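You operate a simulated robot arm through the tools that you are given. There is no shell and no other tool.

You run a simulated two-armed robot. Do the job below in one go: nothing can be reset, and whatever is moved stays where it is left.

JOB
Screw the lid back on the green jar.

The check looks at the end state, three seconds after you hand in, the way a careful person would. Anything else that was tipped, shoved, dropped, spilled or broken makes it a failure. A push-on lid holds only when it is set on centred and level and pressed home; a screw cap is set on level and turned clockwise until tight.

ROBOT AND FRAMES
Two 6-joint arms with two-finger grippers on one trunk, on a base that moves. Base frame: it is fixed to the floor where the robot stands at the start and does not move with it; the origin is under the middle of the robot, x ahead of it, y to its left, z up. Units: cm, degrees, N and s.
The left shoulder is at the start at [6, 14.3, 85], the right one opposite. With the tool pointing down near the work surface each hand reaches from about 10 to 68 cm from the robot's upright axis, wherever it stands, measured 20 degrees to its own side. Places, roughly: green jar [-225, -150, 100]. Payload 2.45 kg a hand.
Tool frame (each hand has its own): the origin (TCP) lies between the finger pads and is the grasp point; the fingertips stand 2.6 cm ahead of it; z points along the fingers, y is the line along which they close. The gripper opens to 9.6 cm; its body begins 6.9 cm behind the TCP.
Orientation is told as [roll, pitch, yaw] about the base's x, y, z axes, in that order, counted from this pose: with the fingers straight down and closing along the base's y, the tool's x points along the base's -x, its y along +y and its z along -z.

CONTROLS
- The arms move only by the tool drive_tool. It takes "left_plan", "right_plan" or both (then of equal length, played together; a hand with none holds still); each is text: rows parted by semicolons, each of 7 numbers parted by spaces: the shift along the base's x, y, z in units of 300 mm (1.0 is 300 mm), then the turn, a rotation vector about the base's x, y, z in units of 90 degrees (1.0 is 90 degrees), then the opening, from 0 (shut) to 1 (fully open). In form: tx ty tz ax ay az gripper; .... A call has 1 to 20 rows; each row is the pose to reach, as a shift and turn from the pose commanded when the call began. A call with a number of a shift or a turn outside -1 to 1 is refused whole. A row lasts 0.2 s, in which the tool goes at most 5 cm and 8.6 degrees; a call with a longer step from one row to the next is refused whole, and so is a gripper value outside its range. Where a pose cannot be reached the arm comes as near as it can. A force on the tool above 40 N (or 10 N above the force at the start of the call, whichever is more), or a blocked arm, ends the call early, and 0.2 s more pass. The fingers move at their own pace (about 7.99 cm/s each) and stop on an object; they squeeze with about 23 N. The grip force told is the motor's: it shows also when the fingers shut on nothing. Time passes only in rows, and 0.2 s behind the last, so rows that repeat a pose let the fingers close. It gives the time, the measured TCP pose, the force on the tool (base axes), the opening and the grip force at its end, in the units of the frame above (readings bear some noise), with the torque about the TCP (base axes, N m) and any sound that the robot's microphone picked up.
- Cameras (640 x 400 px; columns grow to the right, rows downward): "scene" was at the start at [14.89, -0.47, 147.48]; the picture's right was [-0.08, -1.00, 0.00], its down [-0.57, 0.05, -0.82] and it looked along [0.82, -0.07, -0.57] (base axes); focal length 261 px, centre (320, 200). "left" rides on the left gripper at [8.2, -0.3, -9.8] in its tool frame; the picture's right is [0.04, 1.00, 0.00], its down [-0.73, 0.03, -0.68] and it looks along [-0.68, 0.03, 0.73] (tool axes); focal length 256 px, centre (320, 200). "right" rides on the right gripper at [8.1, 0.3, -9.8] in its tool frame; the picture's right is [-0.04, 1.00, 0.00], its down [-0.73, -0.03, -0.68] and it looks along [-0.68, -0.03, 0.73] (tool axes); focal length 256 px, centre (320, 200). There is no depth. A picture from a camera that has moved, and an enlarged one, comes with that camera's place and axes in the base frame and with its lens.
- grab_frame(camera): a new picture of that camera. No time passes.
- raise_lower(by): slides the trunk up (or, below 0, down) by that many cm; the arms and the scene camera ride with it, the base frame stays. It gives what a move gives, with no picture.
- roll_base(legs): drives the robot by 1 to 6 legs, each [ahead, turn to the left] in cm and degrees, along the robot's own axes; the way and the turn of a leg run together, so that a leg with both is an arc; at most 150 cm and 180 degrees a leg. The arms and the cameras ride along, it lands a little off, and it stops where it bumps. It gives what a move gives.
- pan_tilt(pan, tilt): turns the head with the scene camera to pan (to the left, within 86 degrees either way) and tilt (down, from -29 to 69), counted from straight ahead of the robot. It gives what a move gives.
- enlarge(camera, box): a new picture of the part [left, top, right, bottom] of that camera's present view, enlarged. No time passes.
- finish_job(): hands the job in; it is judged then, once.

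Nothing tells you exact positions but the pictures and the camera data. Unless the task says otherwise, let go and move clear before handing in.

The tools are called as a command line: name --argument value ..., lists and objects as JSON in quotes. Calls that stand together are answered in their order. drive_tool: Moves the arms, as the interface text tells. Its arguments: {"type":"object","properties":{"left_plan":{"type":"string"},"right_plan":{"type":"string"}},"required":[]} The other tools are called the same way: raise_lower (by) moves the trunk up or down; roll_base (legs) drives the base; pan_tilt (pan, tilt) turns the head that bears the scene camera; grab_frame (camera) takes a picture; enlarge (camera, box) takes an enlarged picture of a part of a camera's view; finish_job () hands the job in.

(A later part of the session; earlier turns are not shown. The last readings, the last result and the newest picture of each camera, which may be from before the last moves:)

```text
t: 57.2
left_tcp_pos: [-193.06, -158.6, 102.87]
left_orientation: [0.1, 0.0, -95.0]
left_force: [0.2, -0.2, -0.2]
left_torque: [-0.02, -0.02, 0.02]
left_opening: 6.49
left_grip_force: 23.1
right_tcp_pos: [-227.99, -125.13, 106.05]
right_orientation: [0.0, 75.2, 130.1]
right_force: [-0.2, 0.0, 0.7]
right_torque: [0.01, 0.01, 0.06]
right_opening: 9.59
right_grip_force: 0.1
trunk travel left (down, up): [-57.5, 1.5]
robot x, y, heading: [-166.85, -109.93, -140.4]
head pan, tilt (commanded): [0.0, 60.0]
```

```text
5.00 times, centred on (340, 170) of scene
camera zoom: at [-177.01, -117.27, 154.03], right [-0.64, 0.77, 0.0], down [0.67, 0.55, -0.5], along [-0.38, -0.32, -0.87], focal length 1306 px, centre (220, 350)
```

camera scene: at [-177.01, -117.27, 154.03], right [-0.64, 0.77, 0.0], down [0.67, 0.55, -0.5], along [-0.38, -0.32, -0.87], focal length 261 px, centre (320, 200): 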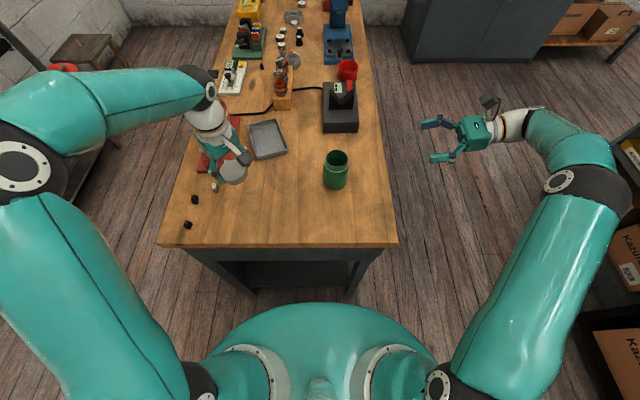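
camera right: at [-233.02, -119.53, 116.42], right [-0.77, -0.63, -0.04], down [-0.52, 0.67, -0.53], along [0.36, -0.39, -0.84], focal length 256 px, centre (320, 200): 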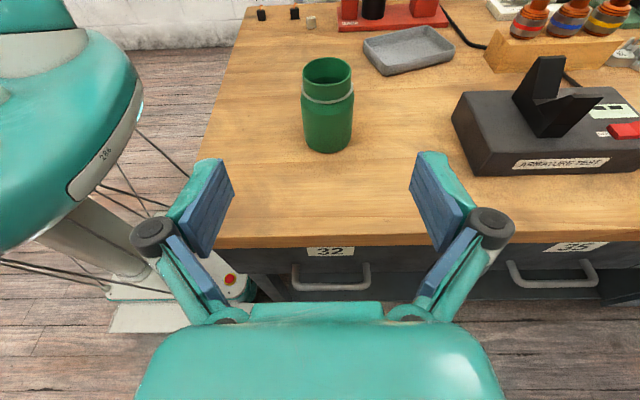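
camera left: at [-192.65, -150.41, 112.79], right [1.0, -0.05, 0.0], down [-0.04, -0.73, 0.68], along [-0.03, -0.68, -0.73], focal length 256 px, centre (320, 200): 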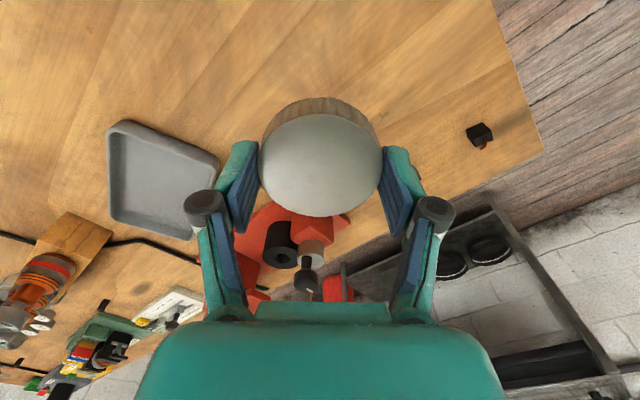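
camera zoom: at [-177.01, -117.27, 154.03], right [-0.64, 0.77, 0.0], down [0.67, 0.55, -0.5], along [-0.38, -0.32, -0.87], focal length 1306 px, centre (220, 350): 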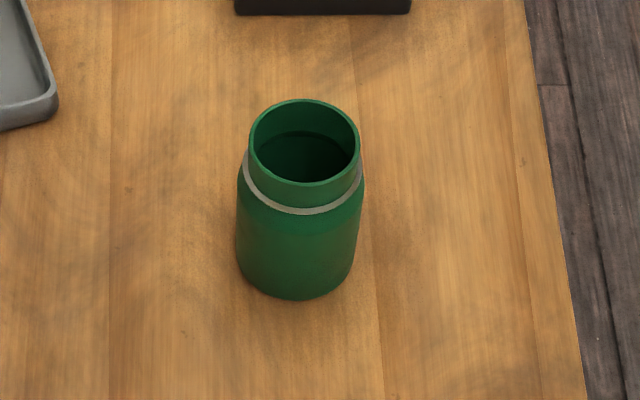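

Combining the three cameras, the jar axis is about [-214.3, -142.25], rim z≈98.4, ring z≈96.4, body radius about 3.5, bench z≈88.15. I'll bring the open right hand down to z≈92.3, 14 cm to the jar's right, tilted 10° below horizontal, then re-check.

drive_tool --right_plan ".0261 -.0353 -.0764 -.0071 -.006 0 1; .0522 -.0706 -.1528 -.0142 -.0119 0 1; .0783 -.1058 -.2292 -.0213 -.0179 0 1; .1045 -.1411 -.3056 -.0284 -.0238 0 1; .1306 -.1764 -.3819 -.0355 -.0298 0 1; .1567 -.2117 -.4583 -.0426 -.0357 0 1; .1567 -.2117 -.4583 -.0426 -.0357 0 1; .1567 -.2117 -.4583 -.0426 -.0357 0 1"

grab_frame --camera "right"

enlarge --camera "scene" --box '[290, 90, 490, 230]'

```text
t: 59.0
left_tcp_pos: [-193.13, -158.59, 102.91]
left_orientation: [0.0, 0.0, -94.9]
left_force: [0.1, -0.4, -0.6]
left_torque: [0.0, 0.0, 0.0]
left_opening: 6.49
left_grip_force: 22.8
right_tcp_pos: [-223.28, -131.37, 92.31]
right_orientation: [0.2, 80.0, 130.2]
right_force: [0.9, 0.4, -0.3]
right_torque: [-0.03, 0.01, -0.01]
right_opening: 9.6
right_grip_force: 0.0
trunk travel left (down, up): [-57.5, 1.5]
robot x, y, heading: [-167.73, -109.34, -140.5]
head pan, tilt (commanded): [0.0, 60.0]
```

```text
taken
camera right: at [-228.89, -125.23, 101.96], right [-0.77, -0.64, -0.04], down [-0.49, 0.63, -0.6], along [0.41, -0.45, -0.8], focal length 256 px, centre (320, 200)
```

right: 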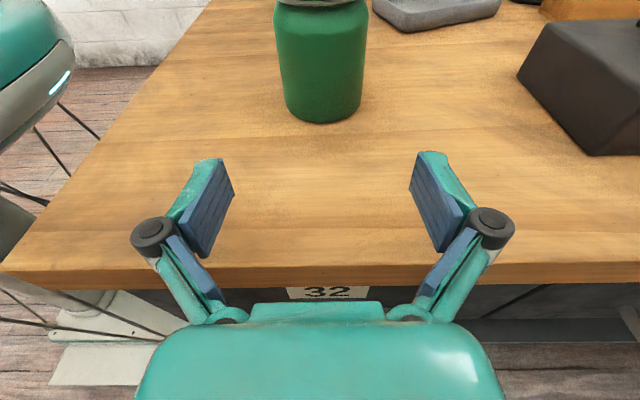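

```text
2.86 times, centred on (390, 160) of scene
camera zoom: at [-176.95, -117.26, 154.03], right [-0.64, 0.77, 0.0], down [0.67, 0.55, -0.5], along [-0.39, -0.32, -0.87], focal length 746 px, centre (120, 314)
```

zoom: 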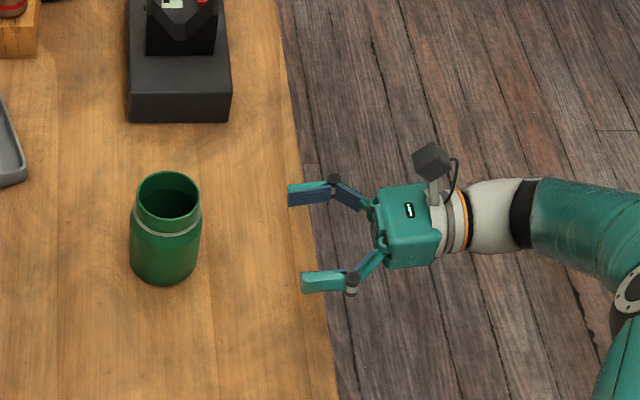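

The right hand is level with the jar body, fingers open, pointing at it. I'll zoom the right camera to check the lateral alignment.

enlarge --camera "right" --box '[240, 0, 400, 130]'

```text
3.08 times, centred on (320, 65) of right
camera zoom: at [-228.89, -125.23, 101.96], right [-0.77, -0.64, -0.04], down [-0.49, 0.63, -0.6], along [0.41, -0.45, -0.8], focal length 788 px, centre (320, 615)
```

zoom: 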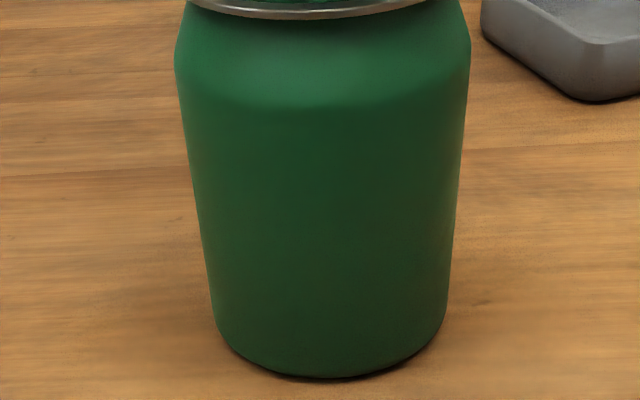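

The jar axis is about 13.8 cm ahead of the right TCP and 2–3 mm to its +y side. I'll slide in with the fingers open around the body, then check before closing.

drive_tool --right_plan ".0484 -.0594 0 0 0 0 1; .0969 -.1189 0 0 0 0 1; .1453 -.1783 0 0 0 0 1; .1938 -.2378 0 0 0 0 1; .2422 -.2972 0 0 0 0 1; .2907 -.3567 0 0 0 0 1; .2907 -.3567 0 0 0 0 1"

grab_frame --camera "right"

enlarge --camera "scene" --box '[270, 100, 450, 220]'

```text
t: 60.6
left_tcp_pos: [-193.14, -158.67, 102.87]
left_orientation: [0.0, 0.0, -95.0]
left_force: [-0.2, 0.2, -0.9]
left_torque: [-0.04, 0.05, 0.03]
left_opening: 6.48
left_grip_force: 22.7
right_tcp_pos: [-214.74, -142.26, 92.3]
right_orientation: [0.4, 80.0, 130.3]
right_force: [-0.7, 0.2, 0.0]
right_torque: [-0.01, 0.01, 0.01]
right_opening: 9.61
right_grip_force: 0.1
trunk travel left (down, up): [-57.5, 1.5]
robot x, y, heading: [-167.35, -109.41, -140.4]
head pan, tilt (commanded): [0.0, 60.0]
```

```text
taken
camera right: at [-220.19, -136.03, 102.03], right [-0.77, -0.64, -0.04], down [-0.49, 0.63, -0.6], along [0.41, -0.45, -0.8], focal length 256 px, centre (320, 200)
```

right: 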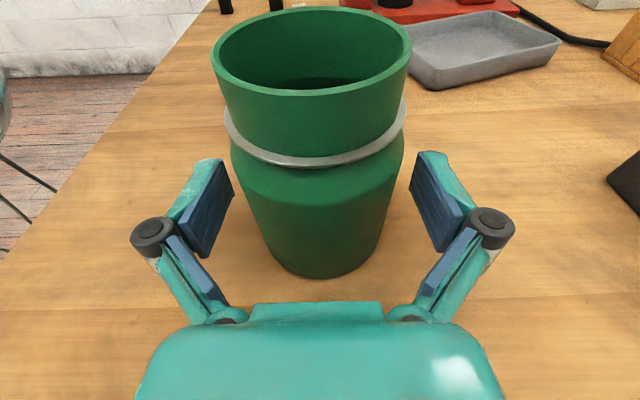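

```text
3.33 times, centred on (360, 160) of scene
camera zoom: at [-176.95, -117.22, 154.04], right [-0.64, 0.77, 0.0], down [0.67, 0.55, -0.5], along [-0.39, -0.32, -0.87], focal length 870 px, centre (187, 333)
```

zoom: 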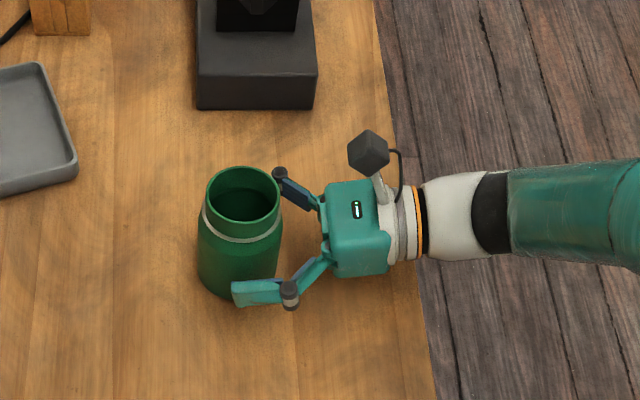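

The jar body is centred between the open right fingers. I'll close the right hand on it.

drive_tool --right_plan "0 0 0 0 0 0 .9; 0 0 0 0 0 0 .82; 0 0 0 0 0 0 .77; 0 0 0 0 0 0 .74; 0 0 0 0 0 0 .7; 0 0 0 0 0 0 .5; 0 0 0 0 0 0 0; 0 0 0 0 0 0 0; 0 0 0 0 0 0 0"

grab_frame --camera "right"

enlarge --camera "scene" --box '[290, 130, 390, 210]'

```text
t: 62.6
left_tcp_pos: [-193.03, -158.58, 102.87]
left_orientation: [0.0, 0.1, -95.0]
left_force: [0.1, 0.2, -0.2]
left_torque: [0.03, -0.04, -0.03]
left_opening: 6.46
left_grip_force: 22.9
right_tcp_pos: [-214.58, -142.27, 92.24]
right_orientation: [0.3, 80.0, 130.4]
right_force: [1.4, 1.2, -0.5]
right_torque: [0.0, -0.04, 0.0]
right_opening: 7.04
right_grip_force: 23.3
trunk travel left (down, up): [-57.5, 1.5]
robot x, y, heading: [-167.0, -109.51, -140.3]
head pan, tilt (commanded): [0.0, 60.0]
```

```text
taken
camera right: at [-220.19, -136.01, 102.04], right [-0.77, -0.64, -0.04], down [-0.49, 0.63, -0.6], along [0.41, -0.45, -0.8], focal length 256 px, centre (320, 200)
```

right: 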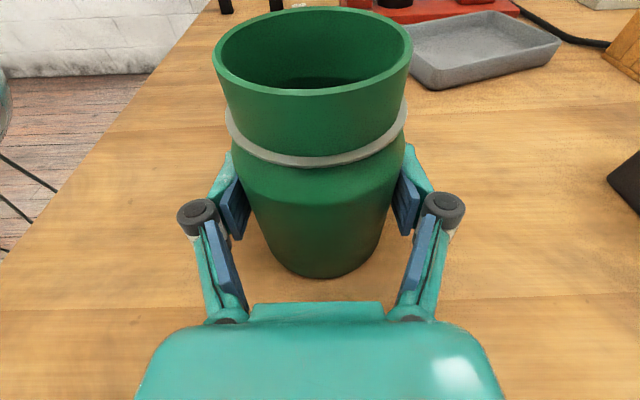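

```text
5.00 times, centred on (340, 170) of scene
camera zoom: at [-176.92, -117.22, 154.04], right [-0.64, 0.77, 0.0], down [0.67, 0.55, -0.5], along [-0.39, -0.32, -0.87], focal length 1306 px, centre (220, 350)
```

zoom: 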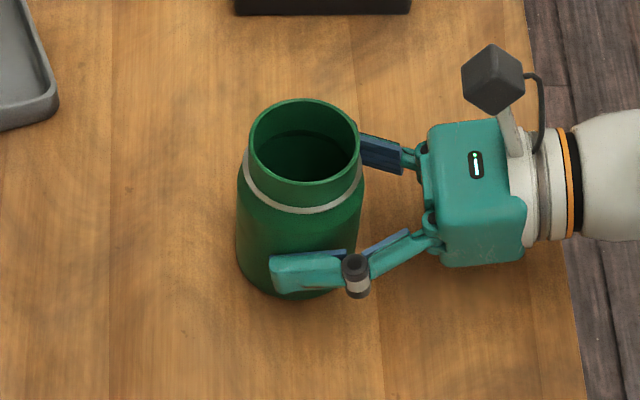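

The jar is gripped (opening 7.04 cm, 23 N) and hasn't moved. I'll zoom in on its rim to get the axis position exactly for placing the lid.

enlarge --camera "right" --box '[200, 0, 430, 144]'

grab_frame --camera "left"

```text
2.78 times, centred on (315, 72) of right
camera zoom: at [-220.19, -136.01, 102.04], right [-0.77, -0.64, -0.04], down [-0.49, 0.63, -0.6], along [0.41, -0.45, -0.8], focal length 711 px, centre (334, 556)
```

zoom: 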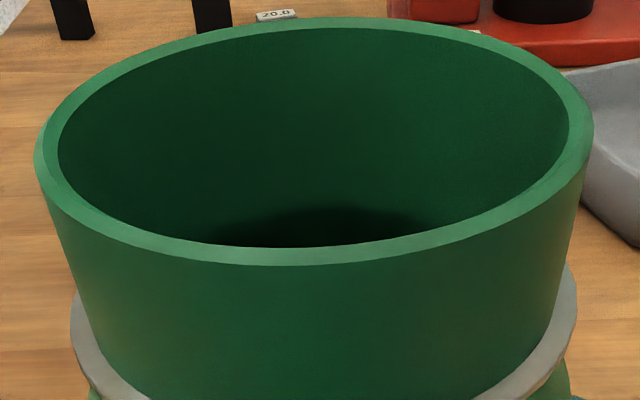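

```text
taken
camera left: at [-192.66, -150.41, 112.79], right [1.0, -0.05, 0.0], down [-0.04, -0.73, 0.68], along [-0.03, -0.68, -0.73], focal length 256 px, centre (320, 200)
```

left: 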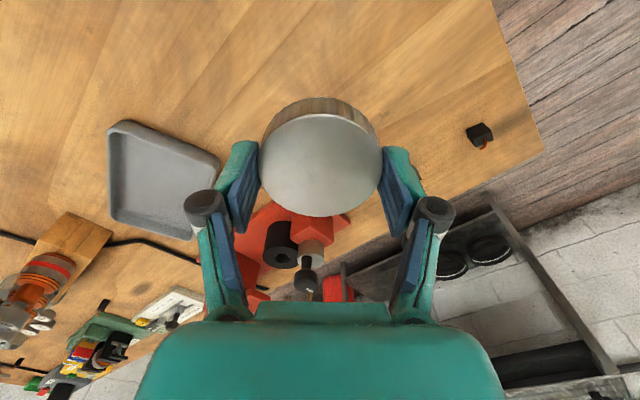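

The jar axis is about [-214.45, -142.4] with the rim at z≈98.7. Now I'll carry the lid over to hover above the jar at TCP z≈109, turning the left hand 90° clockwise so that its camera and fingers stay clear of the right hand.

drive_tool --left_plan "-.0598 .045 .04 0 0 -.0833 0; -.1196 .09 .08 0 0 -.1667 0; -.1794 .1351 .12 0 0 -.25 0; -.2392 .1801 .16 0 0 -.3333 0; -.299 .2251 .2 0 0 -.4167 0; -.3589 .2702 .2 0 0 -.5 0; -.4187 .3152 .2 0 0 -.5833 0; -.4785 .3602 .2 0 0 -.6667 0; -.5383 .4052 .2 0 0 -.75 0; -.5981 .4503 .2 0 0 -.8333 0; -.6579 .4953 .2 0 0 -.9167 0; -.7177 .5403 .2 0 0 -1 0; -.7177 .5403 .2 0 0 -1 0; -.7177 .5403 .2 0 0 -1 0"

grab_frame --camera "left"

grab_frame --camera "right"

grab_frame --camera "scene"

```text
t: 65.6
left_tcp_pos: [-214.66, -142.43, 108.88]
left_orientation: [0.0, 0.1, 174.9]
left_force: [-0.5, -0.2, 0.2]
left_torque: [-0.03, -0.02, 0.0]
left_opening: 6.5
left_grip_force: 23.2
right_tcp_pos: [-214.7, -142.22, 92.4]
right_orientation: [0.3, 80.0, 130.3]
right_force: [1.1, 0.1, 1.4]
right_torque: [0.07, 0.03, 0.0]
right_opening: 7.03
right_grip_force: 22.7
trunk travel left (down, up): [-57.5, 1.5]
robot x, y, heading: [-167.0, -109.43, -140.4]
head pan, tilt (commanded): [0.0, 60.0]
```

```text
taken
camera left: at [-206.51, -142.81, 118.77], right [-0.05, -1.0, 0.0], down [-0.73, 0.04, 0.68], along [-0.68, 0.03, -0.73], focal length 256 px, centre (320, 200)
```

left: 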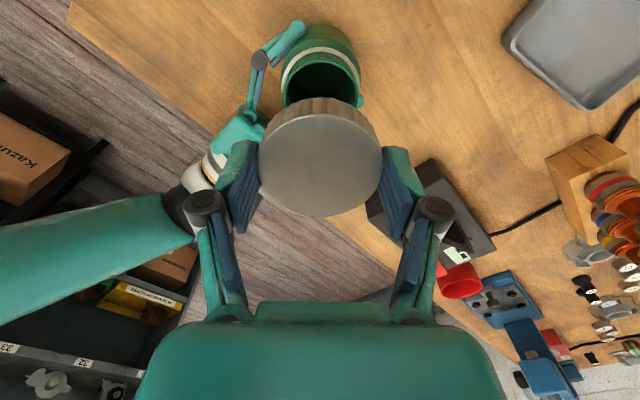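

```text
taken
camera right: at [-220.21, -136.02, 102.04], right [-0.77, -0.64, -0.04], down [-0.49, 0.63, -0.6], along [0.41, -0.45, -0.8], focal length 256 px, centre (320, 200)
```

right: 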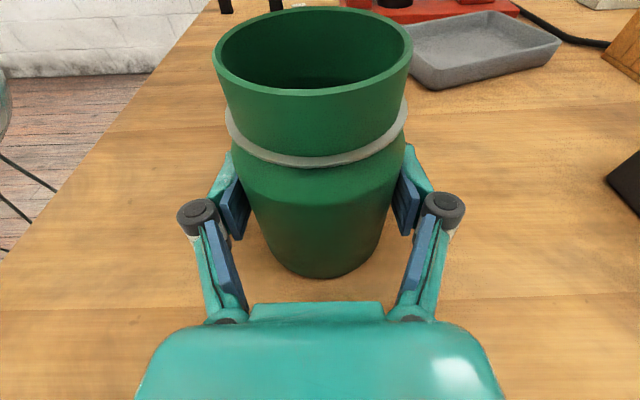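

```text
taken
camera scene: at [-176.93, -117.24, 154.04], right [-0.64, 0.77, 0.0], down [0.67, 0.55, -0.5], along [-0.39, -0.32, -0.87], focal length 261 px, centre (320, 200)
```

scene: 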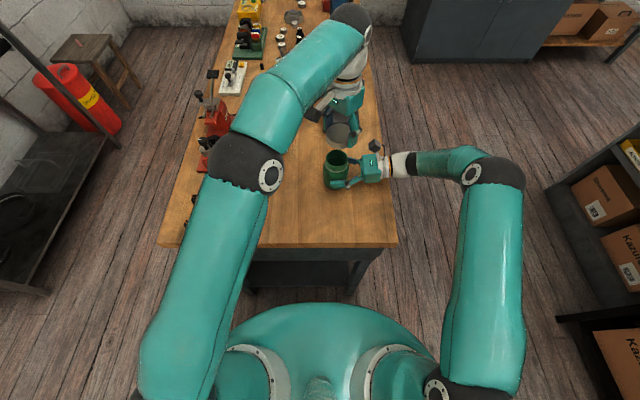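

The lid hovers over the jar and the left camera can partly see the jar's mouth beyond the lid. I'll zoom there to check the relative alignment.

enlarge --camera "left" --box '[230, 10, 410, 230]'

enlarge --camera "scene" --box '[290, 70, 410, 210]'

```text
1.82 times, centred on (320, 120) of left
camera zoom: at [-206.51, -142.81, 118.77], right [-0.05, -1.0, 0.0], down [-0.73, 0.04, 0.68], along [-0.68, 0.03, -0.73], focal length 465 px, centre (320, 346)
```

zoom: 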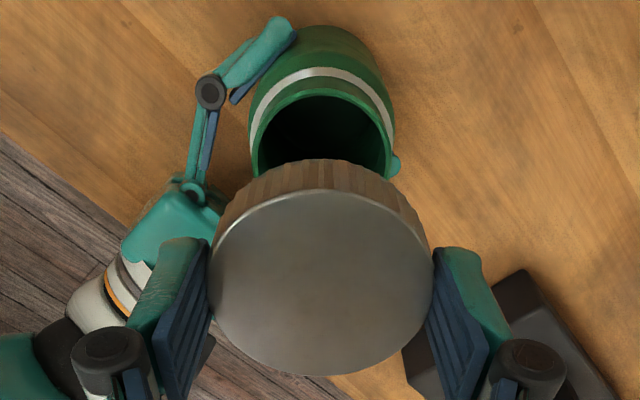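

```text
2.86 times, centred on (350, 140) of scene
camera zoom: at [-176.93, -117.24, 154.04], right [-0.64, 0.77, 0.0], down [0.67, 0.55, -0.5], along [-0.39, -0.32, -0.87], focal length 746 px, centre (234, 371)
```

zoom: 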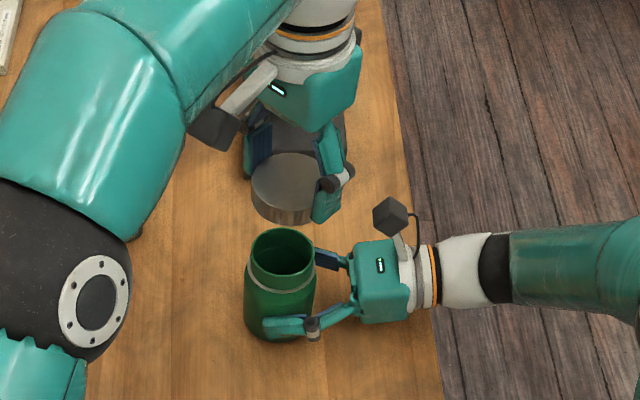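

Lid and jar mouth line up within about 1 mm in the left view. I'll apply a tiny correction and descend until the lid's bottom is about 1 cm above the rim, then check from the right camera.

drive_tool --left_plan ".001 -.001 -.05 0 0 0 0; .002 -.002 -.1 0 0 0 0; .002 -.002 -.15 0 0 0 0; .002 -.002 -.19 0 0 0 0; .002 -.002 -.2093 0 0 0 0; .002 -.002 -.2093 0 0 0 0"

grab_frame --camera "right"

enlarge --camera "scene" --box '[290, 90, 410, 200]'

enlarge --camera "left" --box '[230, 10, 410, 230]'

```text
t: 67.0
left_tcp_pos: [-214.52, -142.5, 102.57]
left_orientation: [0.0, 0.1, 175.0]
left_force: [0.4, -1.4, -0.8]
left_torque: [-0.01, 0.0, -0.02]
left_opening: 6.49
left_grip_force: 23.0
right_tcp_pos: [-214.59, -142.34, 92.37]
right_orientation: [0.3, 80.0, 130.3]
right_force: [-0.1, 0.1, 1.9]
right_torque: [0.02, -0.04, 0.05]
right_opening: 7.05
right_grip_force: 22.9
trunk travel left (down, up): [-57.5, 1.5]
robot x, y, heading: [-166.9, -109.03, -140.6]
head pan, tilt (commanded): [0.0, 60.0]
```

```text
taken
camera right: at [-220.21, -136.02, 102.04], right [-0.77, -0.64, -0.04], down [-0.49, 0.63, -0.6], along [0.41, -0.45, -0.8], focal length 256 px, centre (320, 200)
```

right: 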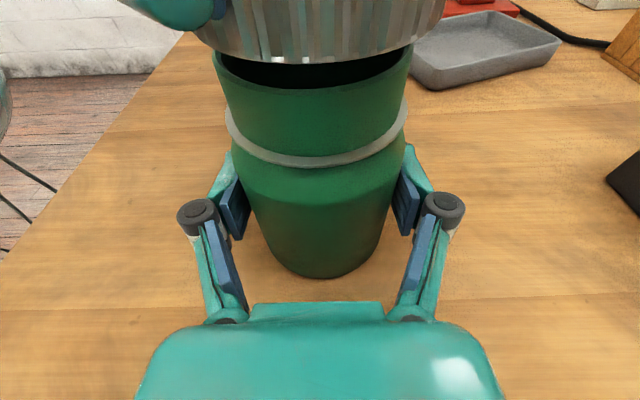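

```text
3.64 times, centred on (350, 145) of scene
camera zoom: at [-176.94, -117.24, 154.04], right [-0.64, 0.77, 0.0], down [0.67, 0.55, -0.5], along [-0.39, -0.32, -0.87], focal length 950 px, centre (211, 400)
```

zoom: 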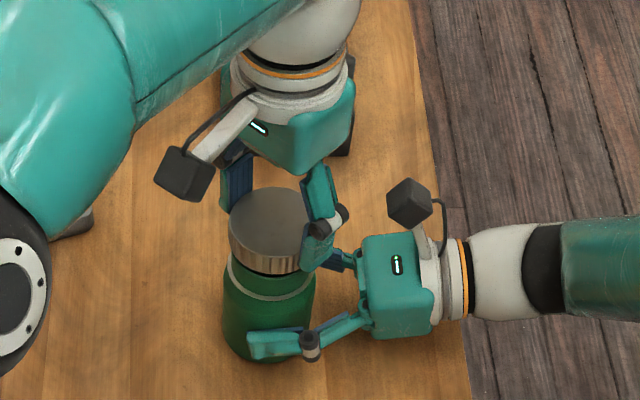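

```text
1.82 times, centred on (320, 120) of left
camera zoom: at [-206.41, -142.92, 112.48], right [-0.05, -1.0, 0.0], down [-0.73, 0.03, 0.68], along [-0.68, 0.03, -0.73], focal length 465 px, centre (320, 346)
```

zoom: 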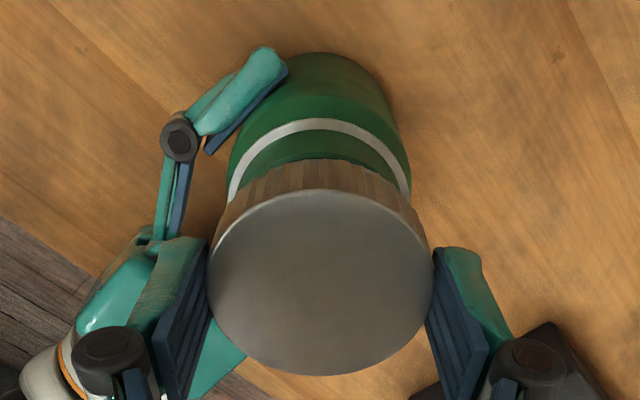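

The lid is coaxial with the jar in all views, about 1 cm above the rim. I'll lower it slowly and watch the force for contact with the thread.

drive_tool --left_plan "0 0 -.0067 0 0 0 0; 0 0 -.0133 0 0 0 0; 0 0 -.02 0 0 0 0; 0 0 -.0267 0 0 0 0; 0 0 -.0333 0 0 0 0; 0 0 -.0333 0 0 0 0"

grab_frame --camera "right"

```text
t: 68.4
left_tcp_pos: [-214.66, -142.49, 101.71]
left_orientation: [0.1, -0.1, 175.0]
left_force: [0.8, 2.4, 13.4]
left_torque: [0.24, -0.35, 0.05]
left_opening: 6.51
left_grip_force: 22.9
right_tcp_pos: [-214.57, -142.26, 92.42]
right_orientation: [0.5, 80.0, 130.4]
right_force: [-2.7, -4.1, 0.3]
right_torque: [-0.08, 0.04, -0.07]
right_opening: 7.02
right_grip_force: 22.6
trunk travel left (down, up): [-57.5, 1.5]
robot x, y, heading: [-166.84, -109.76, -140.2]
head pan, tilt (commanded): [0.0, 60.0]
```

```text
taken
camera right: at [-220.18, -136.01, 102.05], right [-0.77, -0.64, -0.04], down [-0.49, 0.63, -0.6], along [0.41, -0.45, -0.8], focal length 256 px, centre (320, 200)
```

right: 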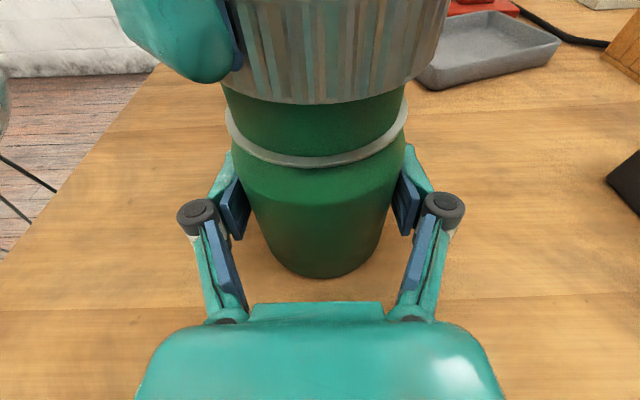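

Contact at about rim height with 13 N, and the torque says it's touching mainly on the side towards the robot. I'll back off slightly and zoom in to see how the lid sits on the neck.

enlarge --camera "right" --box '[190, 0, 450, 180]'

enlarge --camera "left" --box '[230, 40, 410, 230]'

enlarge --camera "scene" --box '[310, 120, 380, 200]'

```text
2.22 times, centred on (320, 90) of right
camera zoom: at [-220.18, -136.01, 102.05], right [-0.77, -0.64, -0.04], down [-0.49, 0.63, -0.6], along [0.41, -0.45, -0.8], focal length 569 px, centre (320, 444)
```

zoom: 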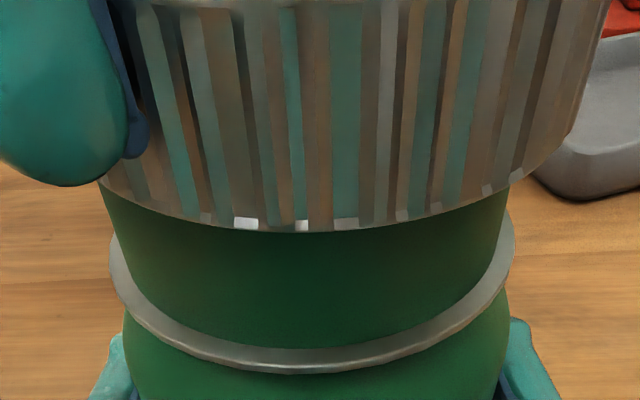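

```text
2.11 times, centred on (320, 135) of left
camera zoom: at [-206.45, -142.91, 111.58], right [-0.05, -1.0, 0.0], down [-0.73, 0.03, 0.68], along [-0.68, 0.03, -0.73], focal length 539 px, centre (320, 337)
```

zoom: 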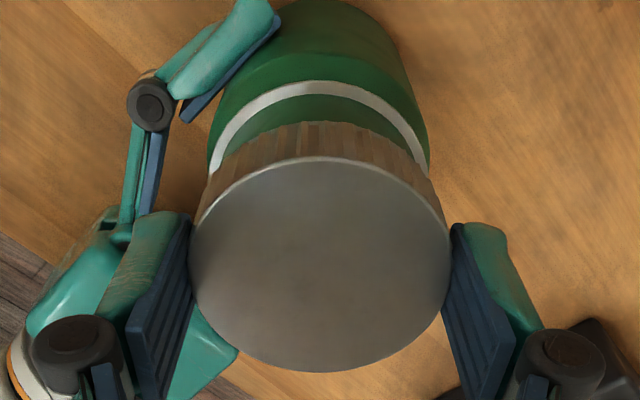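

```text
5.00 times, centred on (345, 160) of scene
camera zoom: at [-176.88, -117.21, 154.06], right [-0.64, 0.77, 0.0], down [0.67, 0.55, -0.5], along [-0.39, -0.32, -0.87], focal length 1306 px, centre (195, 400)
```

zoom: 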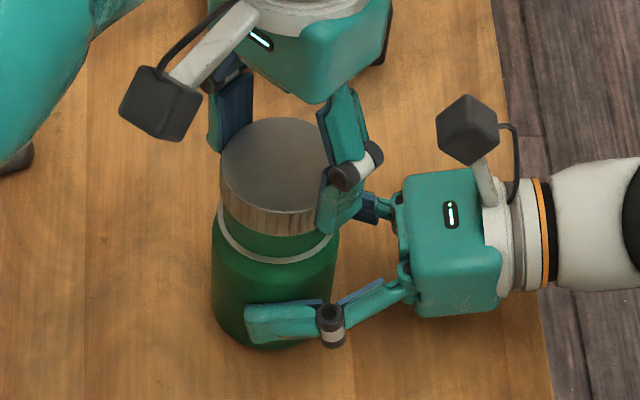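

The right view shows the lid sitting about 2 mm too far forward (away from the robot), which agrees with the torque. I'll lift it slightly, shift 2 mm towards the robot and touch down again.

drive_tool --left_plan "0 0 .0133 0 0 0 0; .0053 .004 .0133 0 0 0 0; .0053 .004 .0067 0 0 0 0; .0053 .004 0 0 0 0 0; .0053 .004 0 0 0 0 0"

enlarge --camera "right" --box '[190, 0, 450, 180]'

```text
t: 69.6
left_tcp_pos: [-214.53, -142.38, 101.73]
left_orientation: [0.0, 0.2, 174.9]
left_force: [-0.1, 0.2, -0.2]
left_torque: [-0.02, -0.03, -0.01]
left_opening: 6.47
left_grip_force: 22.4
right_tcp_pos: [-214.63, -142.29, 92.4]
right_orientation: [0.2, 80.0, 130.2]
right_force: [-0.6, -0.2, 2.1]
right_torque: [0.03, -0.03, 0.06]
right_opening: 7.02
right_grip_force: 22.8
trunk travel left (down, up): [-57.5, 1.5]
robot x, y, heading: [-166.94, -109.41, -140.6]
head pan, tilt (commanded): [0.0, 60.0]
```

```text
2.22 times, centred on (320, 90) of right
camera zoom: at [-220.2, -136.02, 102.03], right [-0.77, -0.64, -0.04], down [-0.49, 0.63, -0.6], along [0.41, -0.45, -0.8], focal length 569 px, centre (320, 444)
```

zoom: 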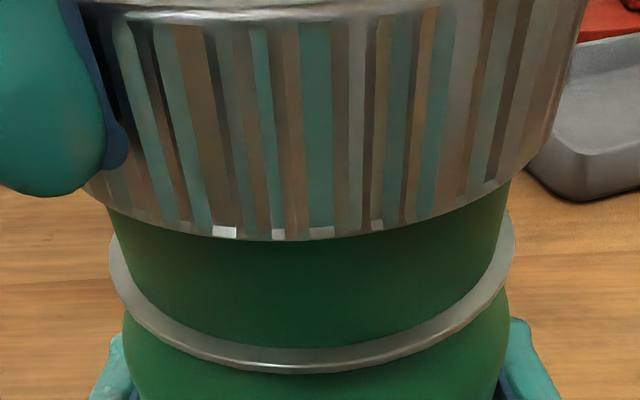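

Now there's no force at the same height and the lid overlaps the neck evenly on both sides. I'll continue lowering in small steps.

drive_tool --left_plan "0 0 -.005 0 0 0 0; 0 0 -.01 0 0 0 0; 0 0 -.015 0 0 0 0; 0 0 -.015 0 0 0 0"

enlarge --camera "right" --box '[190, 0, 450, 180]'

```text
t: 70.6
left_tcp_pos: [-214.43, -142.44, 101.17]
left_orientation: [0.0, 0.0, 175.0]
left_force: [0.3, 0.2, -0.8]
left_torque: [-0.01, -0.01, 0.01]
left_opening: 6.48
left_grip_force: 22.8
right_tcp_pos: [-214.73, -142.29, 92.41]
right_orientation: [0.2, 80.0, 130.3]
right_force: [-0.4, 0.2, 2.5]
right_torque: [0.0, -0.08, 0.0]
right_opening: 7.0
right_grip_force: 23.2
trunk travel left (down, up): [-57.5, 1.5]
robot x, y, heading: [-166.9, -109.51, -140.4]
head pan, tilt (commanded): [0.0, 60.0]
```

```text
2.22 times, centred on (320, 90) of right
camera zoom: at [-220.2, -136.02, 102.03], right [-0.77, -0.64, -0.04], down [-0.49, 0.63, -0.6], along [0.41, -0.45, -0.8], focal length 569 px, centre (320, 444)
```

zoom: 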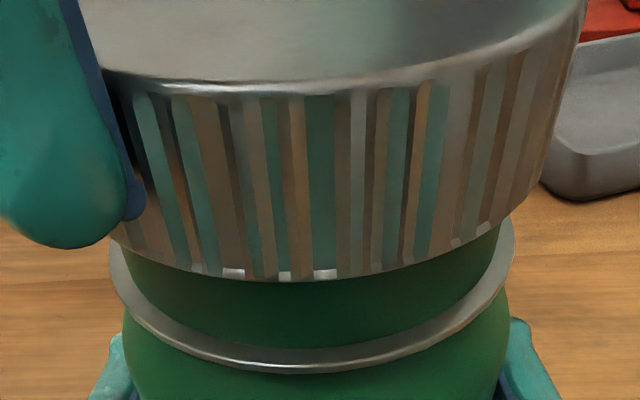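

The lid has slid over the top of the neck without any force. I'll keep lowering in small steps until the thread takes up.

drive_tool --left_plan "0 0 -.005 0 0 0 0; 0 0 -.01 0 0 0 0; 0 0 -.015 0 0 0 0; 0 0 -.02 0 0 0 0; 0 0 -.02 0 0 0 0"

enlarge --camera "right" --box '[190, 0, 450, 180]'

```text
t: 71.8
left_tcp_pos: [-214.47, -142.46, 100.52]
left_orientation: [-0.1, 0.1, 175.0]
left_force: [-0.3, 0.3, -0.2]
left_torque: [0.0, 0.01, 0.02]
left_opening: 6.47
left_grip_force: 22.6
right_tcp_pos: [-214.48, -142.22, 92.37]
right_orientation: [0.3, 80.0, 130.3]
right_force: [0.7, 0.7, 1.8]
right_torque: [0.07, -0.05, 0.03]
right_opening: 7.02
right_grip_force: 23.2
trunk travel left (down, up): [-57.5, 1.5]
robot x, y, heading: [-166.81, -109.35, -140.7]
head pan, tilt (commanded): [0.0, 60.0]
```

```text
2.22 times, centred on (320, 90) of right
camera zoom: at [-220.2, -136.02, 102.03], right [-0.77, -0.64, -0.04], down [-0.49, 0.63, -0.6], along [0.41, -0.45, -0.8], focal length 569 px, centre (320, 444)
```

zoom: 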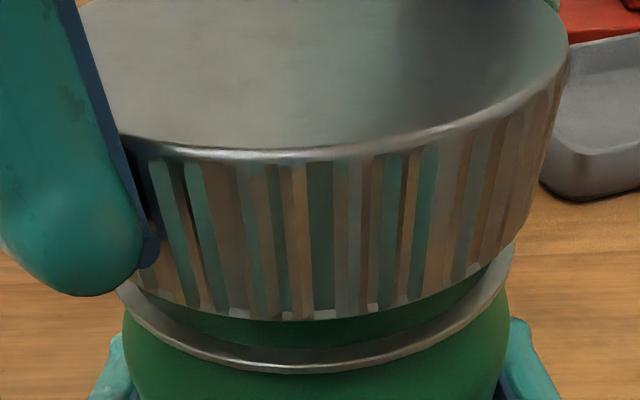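

Still free; the gap to the ring is now under 1 cm and looks even. I'll continue gently.

drive_tool --left_plan "0 0 -.004 0 0 0 0; 0 0 -.008 0 0 0 0; 0 0 -.012 0 0 0 0; 0 0 -.016 0 0 0 0; 0 0 -.016 0 0 0 0"

enlarge --camera "right" --box '[190, 0, 450, 180]'

```text
t: 73.0
left_tcp_pos: [-214.39, -142.4, 100.29]
left_orientation: [0.2, -0.1, 175.0]
left_force: [8.8, -7.1, 18.9]
left_torque: [-0.3, -0.31, 0.01]
left_opening: 6.5
left_grip_force: 23.2
right_tcp_pos: [-214.61, -142.35, 92.25]
right_orientation: [0.7, 79.9, 130.4]
right_force: [-9.4, 3.5, -1.8]
right_torque: [-0.2, -0.12, 0.07]
right_opening: 7.01
right_grip_force: 22.4
trunk travel left (down, up): [-57.5, 1.5]
robot x, y, heading: [-167.07, -109.61, -140.5]
head pan, tilt (commanded): [0.0, 60.0]
```

```text
2.22 times, centred on (320, 90) of right
camera zoom: at [-220.18, -136.0, 102.05], right [-0.77, -0.64, -0.04], down [-0.49, 0.63, -0.6], along [0.41, -0.45, -0.8], focal length 569 px, centre (320, 444)
```

zoom: 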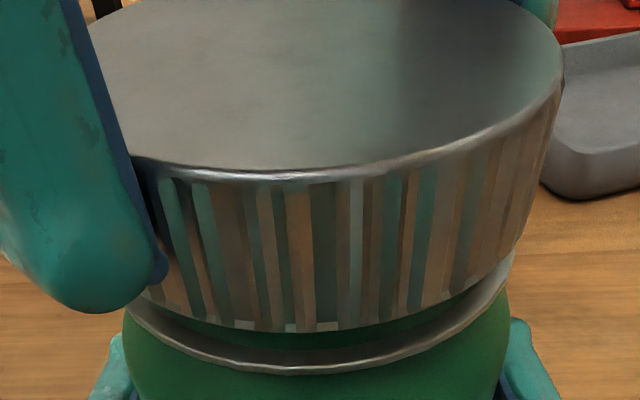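

Contact now with some sideways force: the jar pushes the lid towards my left, so the lid sits about 1 mm too far right. I'll ease up slightly and shift 1 mm left.

drive_tool --left_plan "0 0 .006 0 0 0 0; .0022 -.0026 .006 0 0 0 0; .0022 -.0026 .006 0 0 0 0"

drive_tool --left_plan "0 0 -.003 0 0 0 0; 0 0 -.006 0 0 0 0; 0 0 -.006 0 0 0 0"

```text
t: 73.8
left_tcp_pos: [-214.32, -142.51, 100.44]
left_orientation: [0.0, -0.1, 175.0]
left_force: [1.1, -10.5, 13.1]
left_torque: [-0.52, 0.03, -0.01]
left_opening: 6.48
left_grip_force: 23.2
right_tcp_pos: [-214.71, -142.23, 92.38]
right_orientation: [0.5, 80.1, 130.6]
right_force: [-6.4, 9.0, -0.1]
right_torque: [-0.08, 0.24, 0.15]
right_opening: 6.99
right_grip_force: 22.6
trunk travel left (down, up): [-57.5, 1.5]
robot x, y, heading: [-166.92, -109.14, -140.5]
head pan, tilt (commanded): [0.0, 60.0]
```

```text
t: 74.6
left_tcp_pos: [-214.35, -142.34, 100.34]
left_orientation: [0.0, -0.2, 174.9]
left_force: [3.2, -7.2, 23.4]
left_torque: [-0.37, -0.03, 0.04]
left_opening: 6.48
left_grip_force: 22.7
right_tcp_pos: [-214.59, -142.13, 92.35]
right_orientation: [0.4, 80.0, 130.3]
right_force: [-8.7, 5.5, -3.2]
right_torque: [-0.06, 0.25, 0.05]
right_opening: 7.01
right_grip_force: 23.5
trunk travel left (down, up): [-57.5, 1.5]
robot x, y, heading: [-166.74, -109.13, -140.6]
head pan, tilt (commanded): [0.0, 60.0]
```

Sideways force is now mostly along -y. I'll try another 1 mm in -y and see whether it relaxes.

drive_tool --left_plan "0 -.0017 .003 0 0 0 0; 0 -.0033 .003 0 0 0 0; 0 -.0033 .003 0 0 0 0"

enlarge --camera "right" --box '[190, 0, 450, 180]'

enlarge --camera "left" --box '[230, 40, 410, 230]'

```text
t: 75.4
left_tcp_pos: [-214.31, -142.53, 100.21]
left_orientation: [-0.2, -0.1, 174.9]
left_force: [-2.5, -0.3, 20.5]
left_torque: [0.02, 0.21, -0.06]
left_opening: 6.48
left_grip_force: 23.5
right_tcp_pos: [-214.73, -142.21, 92.28]
right_orientation: [0.3, 80.0, 130.5]
right_force: [-5.5, -1.5, -2.7]
right_torque: [0.32, 0.33, 0.06]
right_opening: 7.03
right_grip_force: 23.0
trunk travel left (down, up): [-57.5, 1.5]
robot x, y, heading: [-167.35, -109.14, -140.6]
head pan, tilt (commanded): [0.0, 60.0]
```

```text
2.22 times, centred on (320, 90) of right
camera zoom: at [-220.17, -135.99, 102.04], right [-0.77, -0.64, -0.04], down [-0.49, 0.63, -0.6], along [0.41, -0.45, -0.8], focal length 569 px, centre (320, 444)
```

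zoom: 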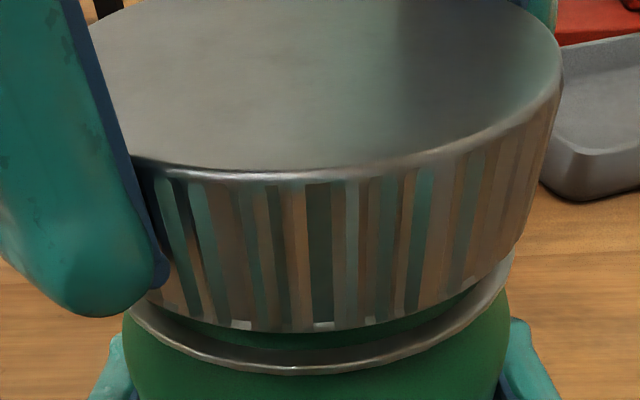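

```text
2.11 times, centred on (320, 135) of left
camera zoom: at [-206.23, -142.85, 110.1], right [-0.05, -1.0, 0.0], down [-0.73, 0.03, 0.68], along [-0.68, 0.03, -0.73], focal length 539 px, centre (320, 337)
```

zoom: 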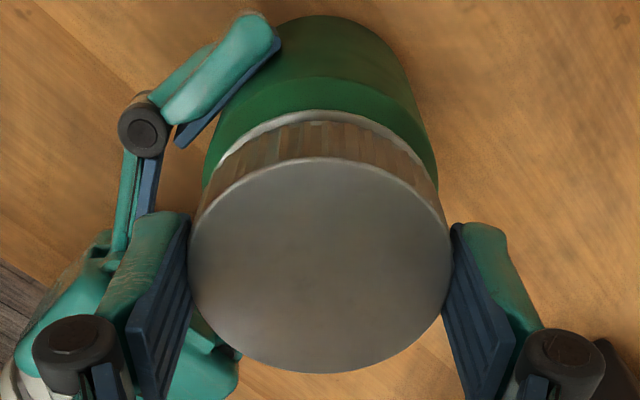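

Sideways force is gone: 20 N straight down, well centred on the thread. Now I'll turn the lid clockwise by 90° about its own axis with a slight downward feed.

drive_tool --left_plan ".0001 .0006 -.0003 0 0 -.0909 0; .0003 .0012 -.0006 0 0 -.1818 0; .0005 .0017 -.0009 0 0 -.2727 0; .0009 .0022 -.0012 0 0 -.3636 0; .0013 .0028 -.0015 0 0 -.4545 0; .0017 .0031 -.0018 0 0 -.5455 0; .0023 .0035 -.0021 0 0 -.6364 0; .0029 .0037 -.0024 0 0 -.7273 0; .0035 .0039 -.0027 0 0 -.8182 0; .0041 .004 -.003 0 0 -.9091 0; .0047 .0039 -.0033 0 0 -1 0"

enlarge --camera "right" --box '[190, 0, 450, 180]'

grab_frame --camera "left"

```text
t: 77.8
left_tcp_pos: [-214.29, -142.44, 100.14]
left_orientation: [0.1, -0.1, 84.8]
left_force: [-16.3, 2.5, 10.8]
left_torque: [0.09, 0.43, -0.02]
left_opening: 6.49
left_grip_force: 23.4
right_tcp_pos: [-214.51, -142.14, 92.41]
right_orientation: [0.3, 80.1, 130.4]
right_force: [10.3, -3.3, 0.4]
right_torque: [0.1, 0.75, 0.05]
right_opening: 7.02
right_grip_force: 23.2
trunk travel left (down, up): [-57.5, 1.5]
robot x, y, heading: [-167.07, -109.49, -140.5]
head pan, tilt (commanded): [0.0, 60.0]
```

```text
2.22 times, centred on (320, 90) of right
camera zoom: at [-220.14, -136.01, 102.04], right [-0.77, -0.64, -0.04], down [-0.49, 0.63, -0.61], along [0.41, -0.45, -0.79], focal length 569 px, centre (320, 444)
```

zoom: 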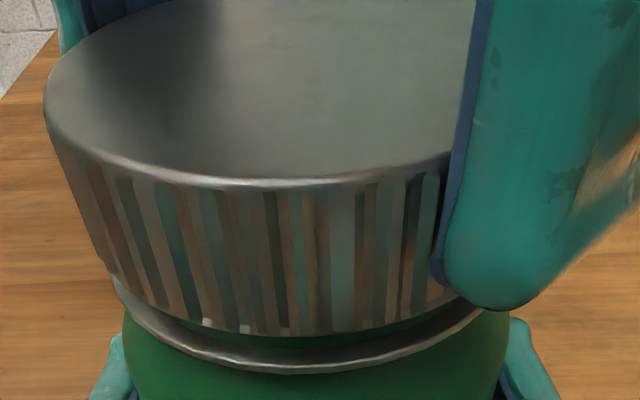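

```text
taken
camera left: at [-214.68, -150.6, 109.99], right [-1.0, 0.05, 0.0], down [0.04, 0.73, 0.68], along [0.03, 0.68, -0.73], focal length 256 px, centre (320, 200)
```

left: 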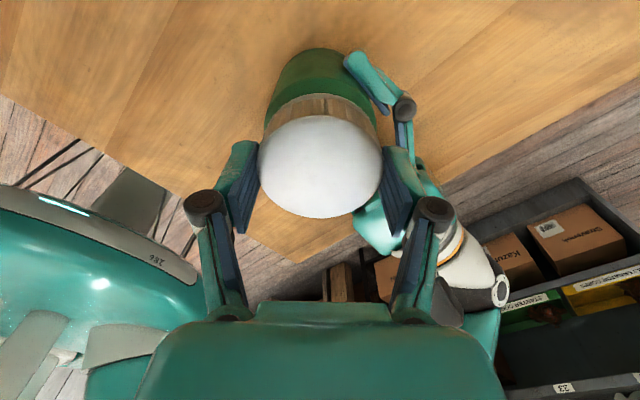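

The lid turned with the hand with almost no resisting torque, but 16 N sideways in -x shows the hand is about 1.5 mm off in x. I'll re-centre.

drive_tool --left_plan "-.0025 0 0 0 0 0 0; -.005 0 0 0 0 0 0; -.005 0 0 0 0 0 0"

enlarge --camera "left" --box '[230, 40, 410, 230]'

enlarge --camera "right" --box '[190, 0, 450, 180]'

```text
t: 78.6
left_tcp_pos: [-214.35, -142.4, 100.08]
left_orientation: [0.0, 0.0, 85.0]
left_force: [-7.5, 2.2, 10.5]
left_torque: [0.14, 0.46, 0.0]
left_opening: 6.47
left_grip_force: 22.5
right_tcp_pos: [-214.49, -142.21, 92.39]
right_orientation: [-0.1, 80.1, 130.0]
right_force: [9.9, -5.1, 0.3]
right_torque: [-0.08, -0.32, 0.05]
right_opening: 7.02
right_grip_force: 23.4
trunk travel left (down, up): [-57.5, 1.5]
robot x, y, heading: [-166.97, -109.43, -140.6]
head pan, tilt (commanded): [0.0, 60.0]
```

```text
2.11 times, centred on (320, 135) of left
camera zoom: at [-214.71, -150.6, 109.98], right [-1.0, 0.05, 0.0], down [0.03, 0.73, 0.68], along [0.03, 0.68, -0.73], focal length 539 px, centre (320, 337)
```

zoom: 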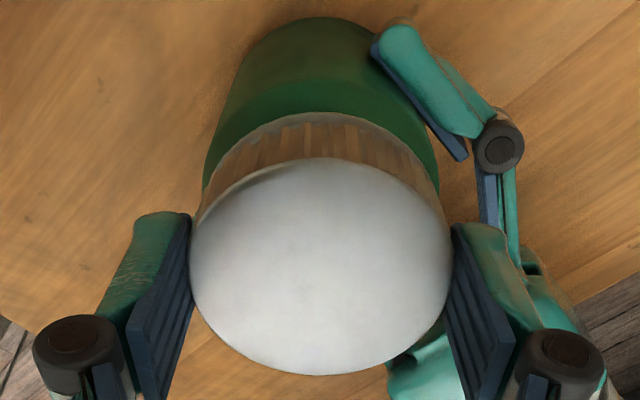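

```text
2.22 times, centred on (320, 90) of right
camera zoom: at [-220.13, -136.0, 102.05], right [-0.77, -0.64, -0.04], down [-0.49, 0.63, -0.6], along [0.41, -0.45, -0.8], focal length 569 px, centre (320, 444)
```

zoom: 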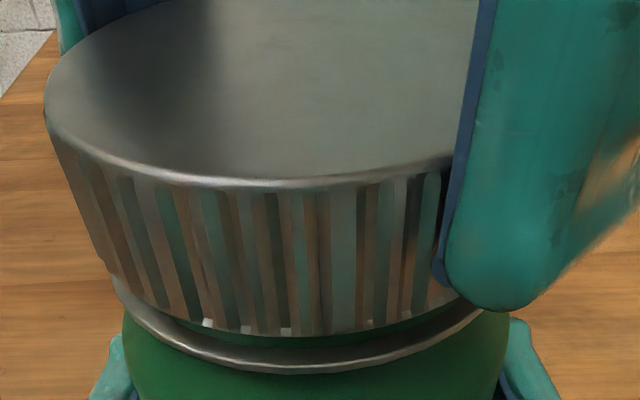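

Still 7.5 N in -x; I'll shift another 0.8 mm that way.

drive_tool --left_plan "-.0015 0 0 0 0 0 0; -.003 0 0 0 0 0 0; -.003 0 0 0 0 0 0"

```text
t: 79.4
left_tcp_pos: [-214.44, -142.43, 100.14]
left_orientation: [-0.1, 0.0, 85.0]
left_force: [0.6, 2.4, 12.5]
left_torque: [0.05, 0.1, -0.03]
left_opening: 6.46
left_grip_force: 22.8
right_tcp_pos: [-214.68, -142.26, 92.42]
right_orientation: [0.5, 79.9, 130.5]
right_force: [2.7, -1.4, -1.8]
right_torque: [0.11, -0.61, 0.02]
right_opening: 7.01
right_grip_force: 23.1
trunk travel left (down, up): [-57.5, 1.5]
robot x, y, heading: [-167.38, -109.36, -140.6]
head pan, tilt (commanded): [0.0, 60.0]
```

Centred again with 12 N straight down and the lid at the same seat. Now I'll let go, turn the hand back 90° counter-clockwise around the lid, and re-grip for the next stroke.

drive_tool --left_plan "0 0 0 0 0 0 .85; 0 0 0 0 0 0 .85; 0 0 0 0 0 .0909 .85; 0 0 0 0 0 .1818 .85; 0 0 0 0 0 .2727 .85; 0 0 0 0 0 .3636 .85; 0 0 0 0 0 .4545 .85; 0 0 0 0 0 .5455 .85; 0 0 0 0 0 .6364 .85; 0 0 0 0 0 .7273 .85; 0 0 0 0 0 .8182 .85; 0 0 0 0 0 .9091 .85; 0 0 0 0 0 1 .85; 0 0 0 0 0 1 .85"

enlarge --camera "right" --box '[190, 0, 450, 180]'

enlarge --camera "left" --box '[230, 40, 410, 230]'

```text
t: 82.4
left_tcp_pos: [-214.43, -142.42, 100.0]
left_orientation: [0.0, 0.1, 175.1]
left_force: [1.0, -0.9, -0.2]
left_torque: [0.02, 0.01, 0.0]
left_opening: 8.17
left_grip_force: 0.2
right_tcp_pos: [-214.81, -142.29, 92.39]
right_orientation: [0.2, 80.0, 130.3]
right_force: [-4.7, -1.8, 5.2]
right_torque: [-0.01, -0.06, -0.03]
right_opening: 7.05
right_grip_force: 23.3
trunk travel left (down, up): [-57.5, 1.5]
robot x, y, heading: [-167.11, -109.32, -140.5]
head pan, tilt (commanded): [0.0, 60.0]
```

```text
2.22 times, centred on (320, 90) of right
camera zoom: at [-220.23, -136.02, 102.04], right [-0.77, -0.64, -0.04], down [-0.49, 0.63, -0.6], along [0.41, -0.45, -0.8], focal length 569 px, centre (320, 444)
```

zoom: 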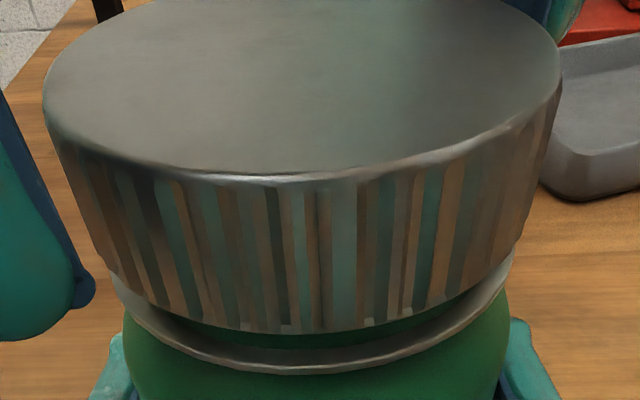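

```text
2.11 times, centred on (320, 135) of left
camera zoom: at [-206.32, -142.82, 109.91], right [-0.05, -1.0, 0.0], down [-0.73, 0.03, 0.68], along [-0.68, 0.03, -0.73], focal length 539 px, centre (320, 337)
```

zoom: 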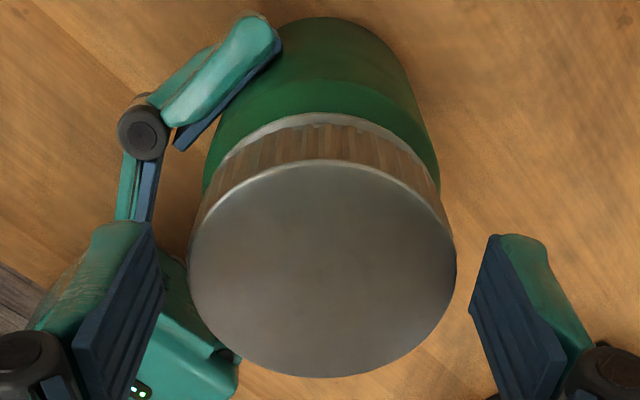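

The lid sits level on the neck, top at about z=99.3, with no tilt. I'll re-grip and make a second clockwise stroke with a bit more downward feed.

drive_tool --left_plan "0 -.002 0 0 0 0 .7; 0 -.002 0 0 0 0 0; 0 -.002 0 0 0 0 0; 0 -.002 0 0 0 0 0; 0 -.002 -.003 0 0 0 0; 0 -.002 -.0035 0 0 -.0909 0; 0 -.002 -.004 0 0 -.1818 0; 0 -.002 -.0045 0 0 -.2727 0; 0 -.002 -.005 0 0 -.3636 0; 0 -.002 -.0055 0 0 -.4545 0; 0 -.002 -.006 0 0 -.5455 0; 0 -.002 -.0065 0 0 -.6364 0; 0 -.002 -.007 0 0 -.7273 0; 0 -.002 -.0075 0 0 -.8182 0; 0 -.002 -.008 0 0 -.9091 0; 0 -.002 -.008 0 0 -1 0"

enlarge --camera "right" --box '[190, 0, 450, 180]'

```text
t: 85.8
left_tcp_pos: [-214.4, -142.41, 99.95]
left_orientation: [-0.1, 0.0, 84.9]
left_force: [14.3, 5.9, 13.4]
left_torque: [0.08, -0.37, 0.01]
left_opening: 6.54
left_grip_force: 23.1
right_tcp_pos: [-214.64, -142.21, 92.37]
right_orientation: [0.5, 80.0, 130.3]
right_force: [-15.8, -8.4, -0.5]
right_torque: [0.28, -0.54, -0.06]
right_opening: 7.0
right_grip_force: 22.6
trunk travel left (down, up): [-57.5, 1.5]
robot x, y, heading: [-166.83, -108.98, -140.6]
head pan, tilt (commanded): [0.0, 60.0]
```

```text
2.22 times, centred on (320, 90) of right
camera zoom: at [-220.2, -136.01, 102.05], right [-0.77, -0.64, -0.04], down [-0.49, 0.63, -0.6], along [0.41, -0.45, -0.8], focal length 569 px, centre (320, 444)
```

zoom: 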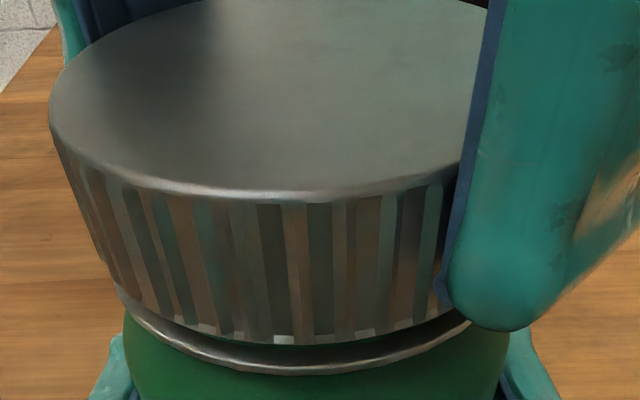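

The thread has engaged: the lid has dropped closer to the ring. There's 14 N sideways in +x from a small off-centre grip, so I'll relieve it before the next stroke.

drive_tool --left_plan ".0025 .001 0 0 0 0 0; .0045 .002 0 0 0 0 0; .0045 .002 0 0 0 0 0"

```text
t: 86.6
left_tcp_pos: [-214.32, -142.48, 99.87]
left_orientation: [0.1, 0.0, 85.0]
left_force: [5.2, 4.1, 13.1]
left_torque: [0.11, -0.34, -0.01]
left_opening: 6.53
left_grip_force: 22.4
right_tcp_pos: [-214.52, -142.25, 92.33]
right_orientation: [0.6, 80.0, 130.6]
right_force: [-11.5, -5.8, -0.4]
right_torque: [0.25, 0.28, 0.05]
right_opening: 7.04
right_grip_force: 23.4
trunk travel left (down, up): [-57.5, 1.5]
robot x, y, heading: [-167.4, -109.19, -140.7]
head pan, tilt (commanded): [0.0, 60.0]
```

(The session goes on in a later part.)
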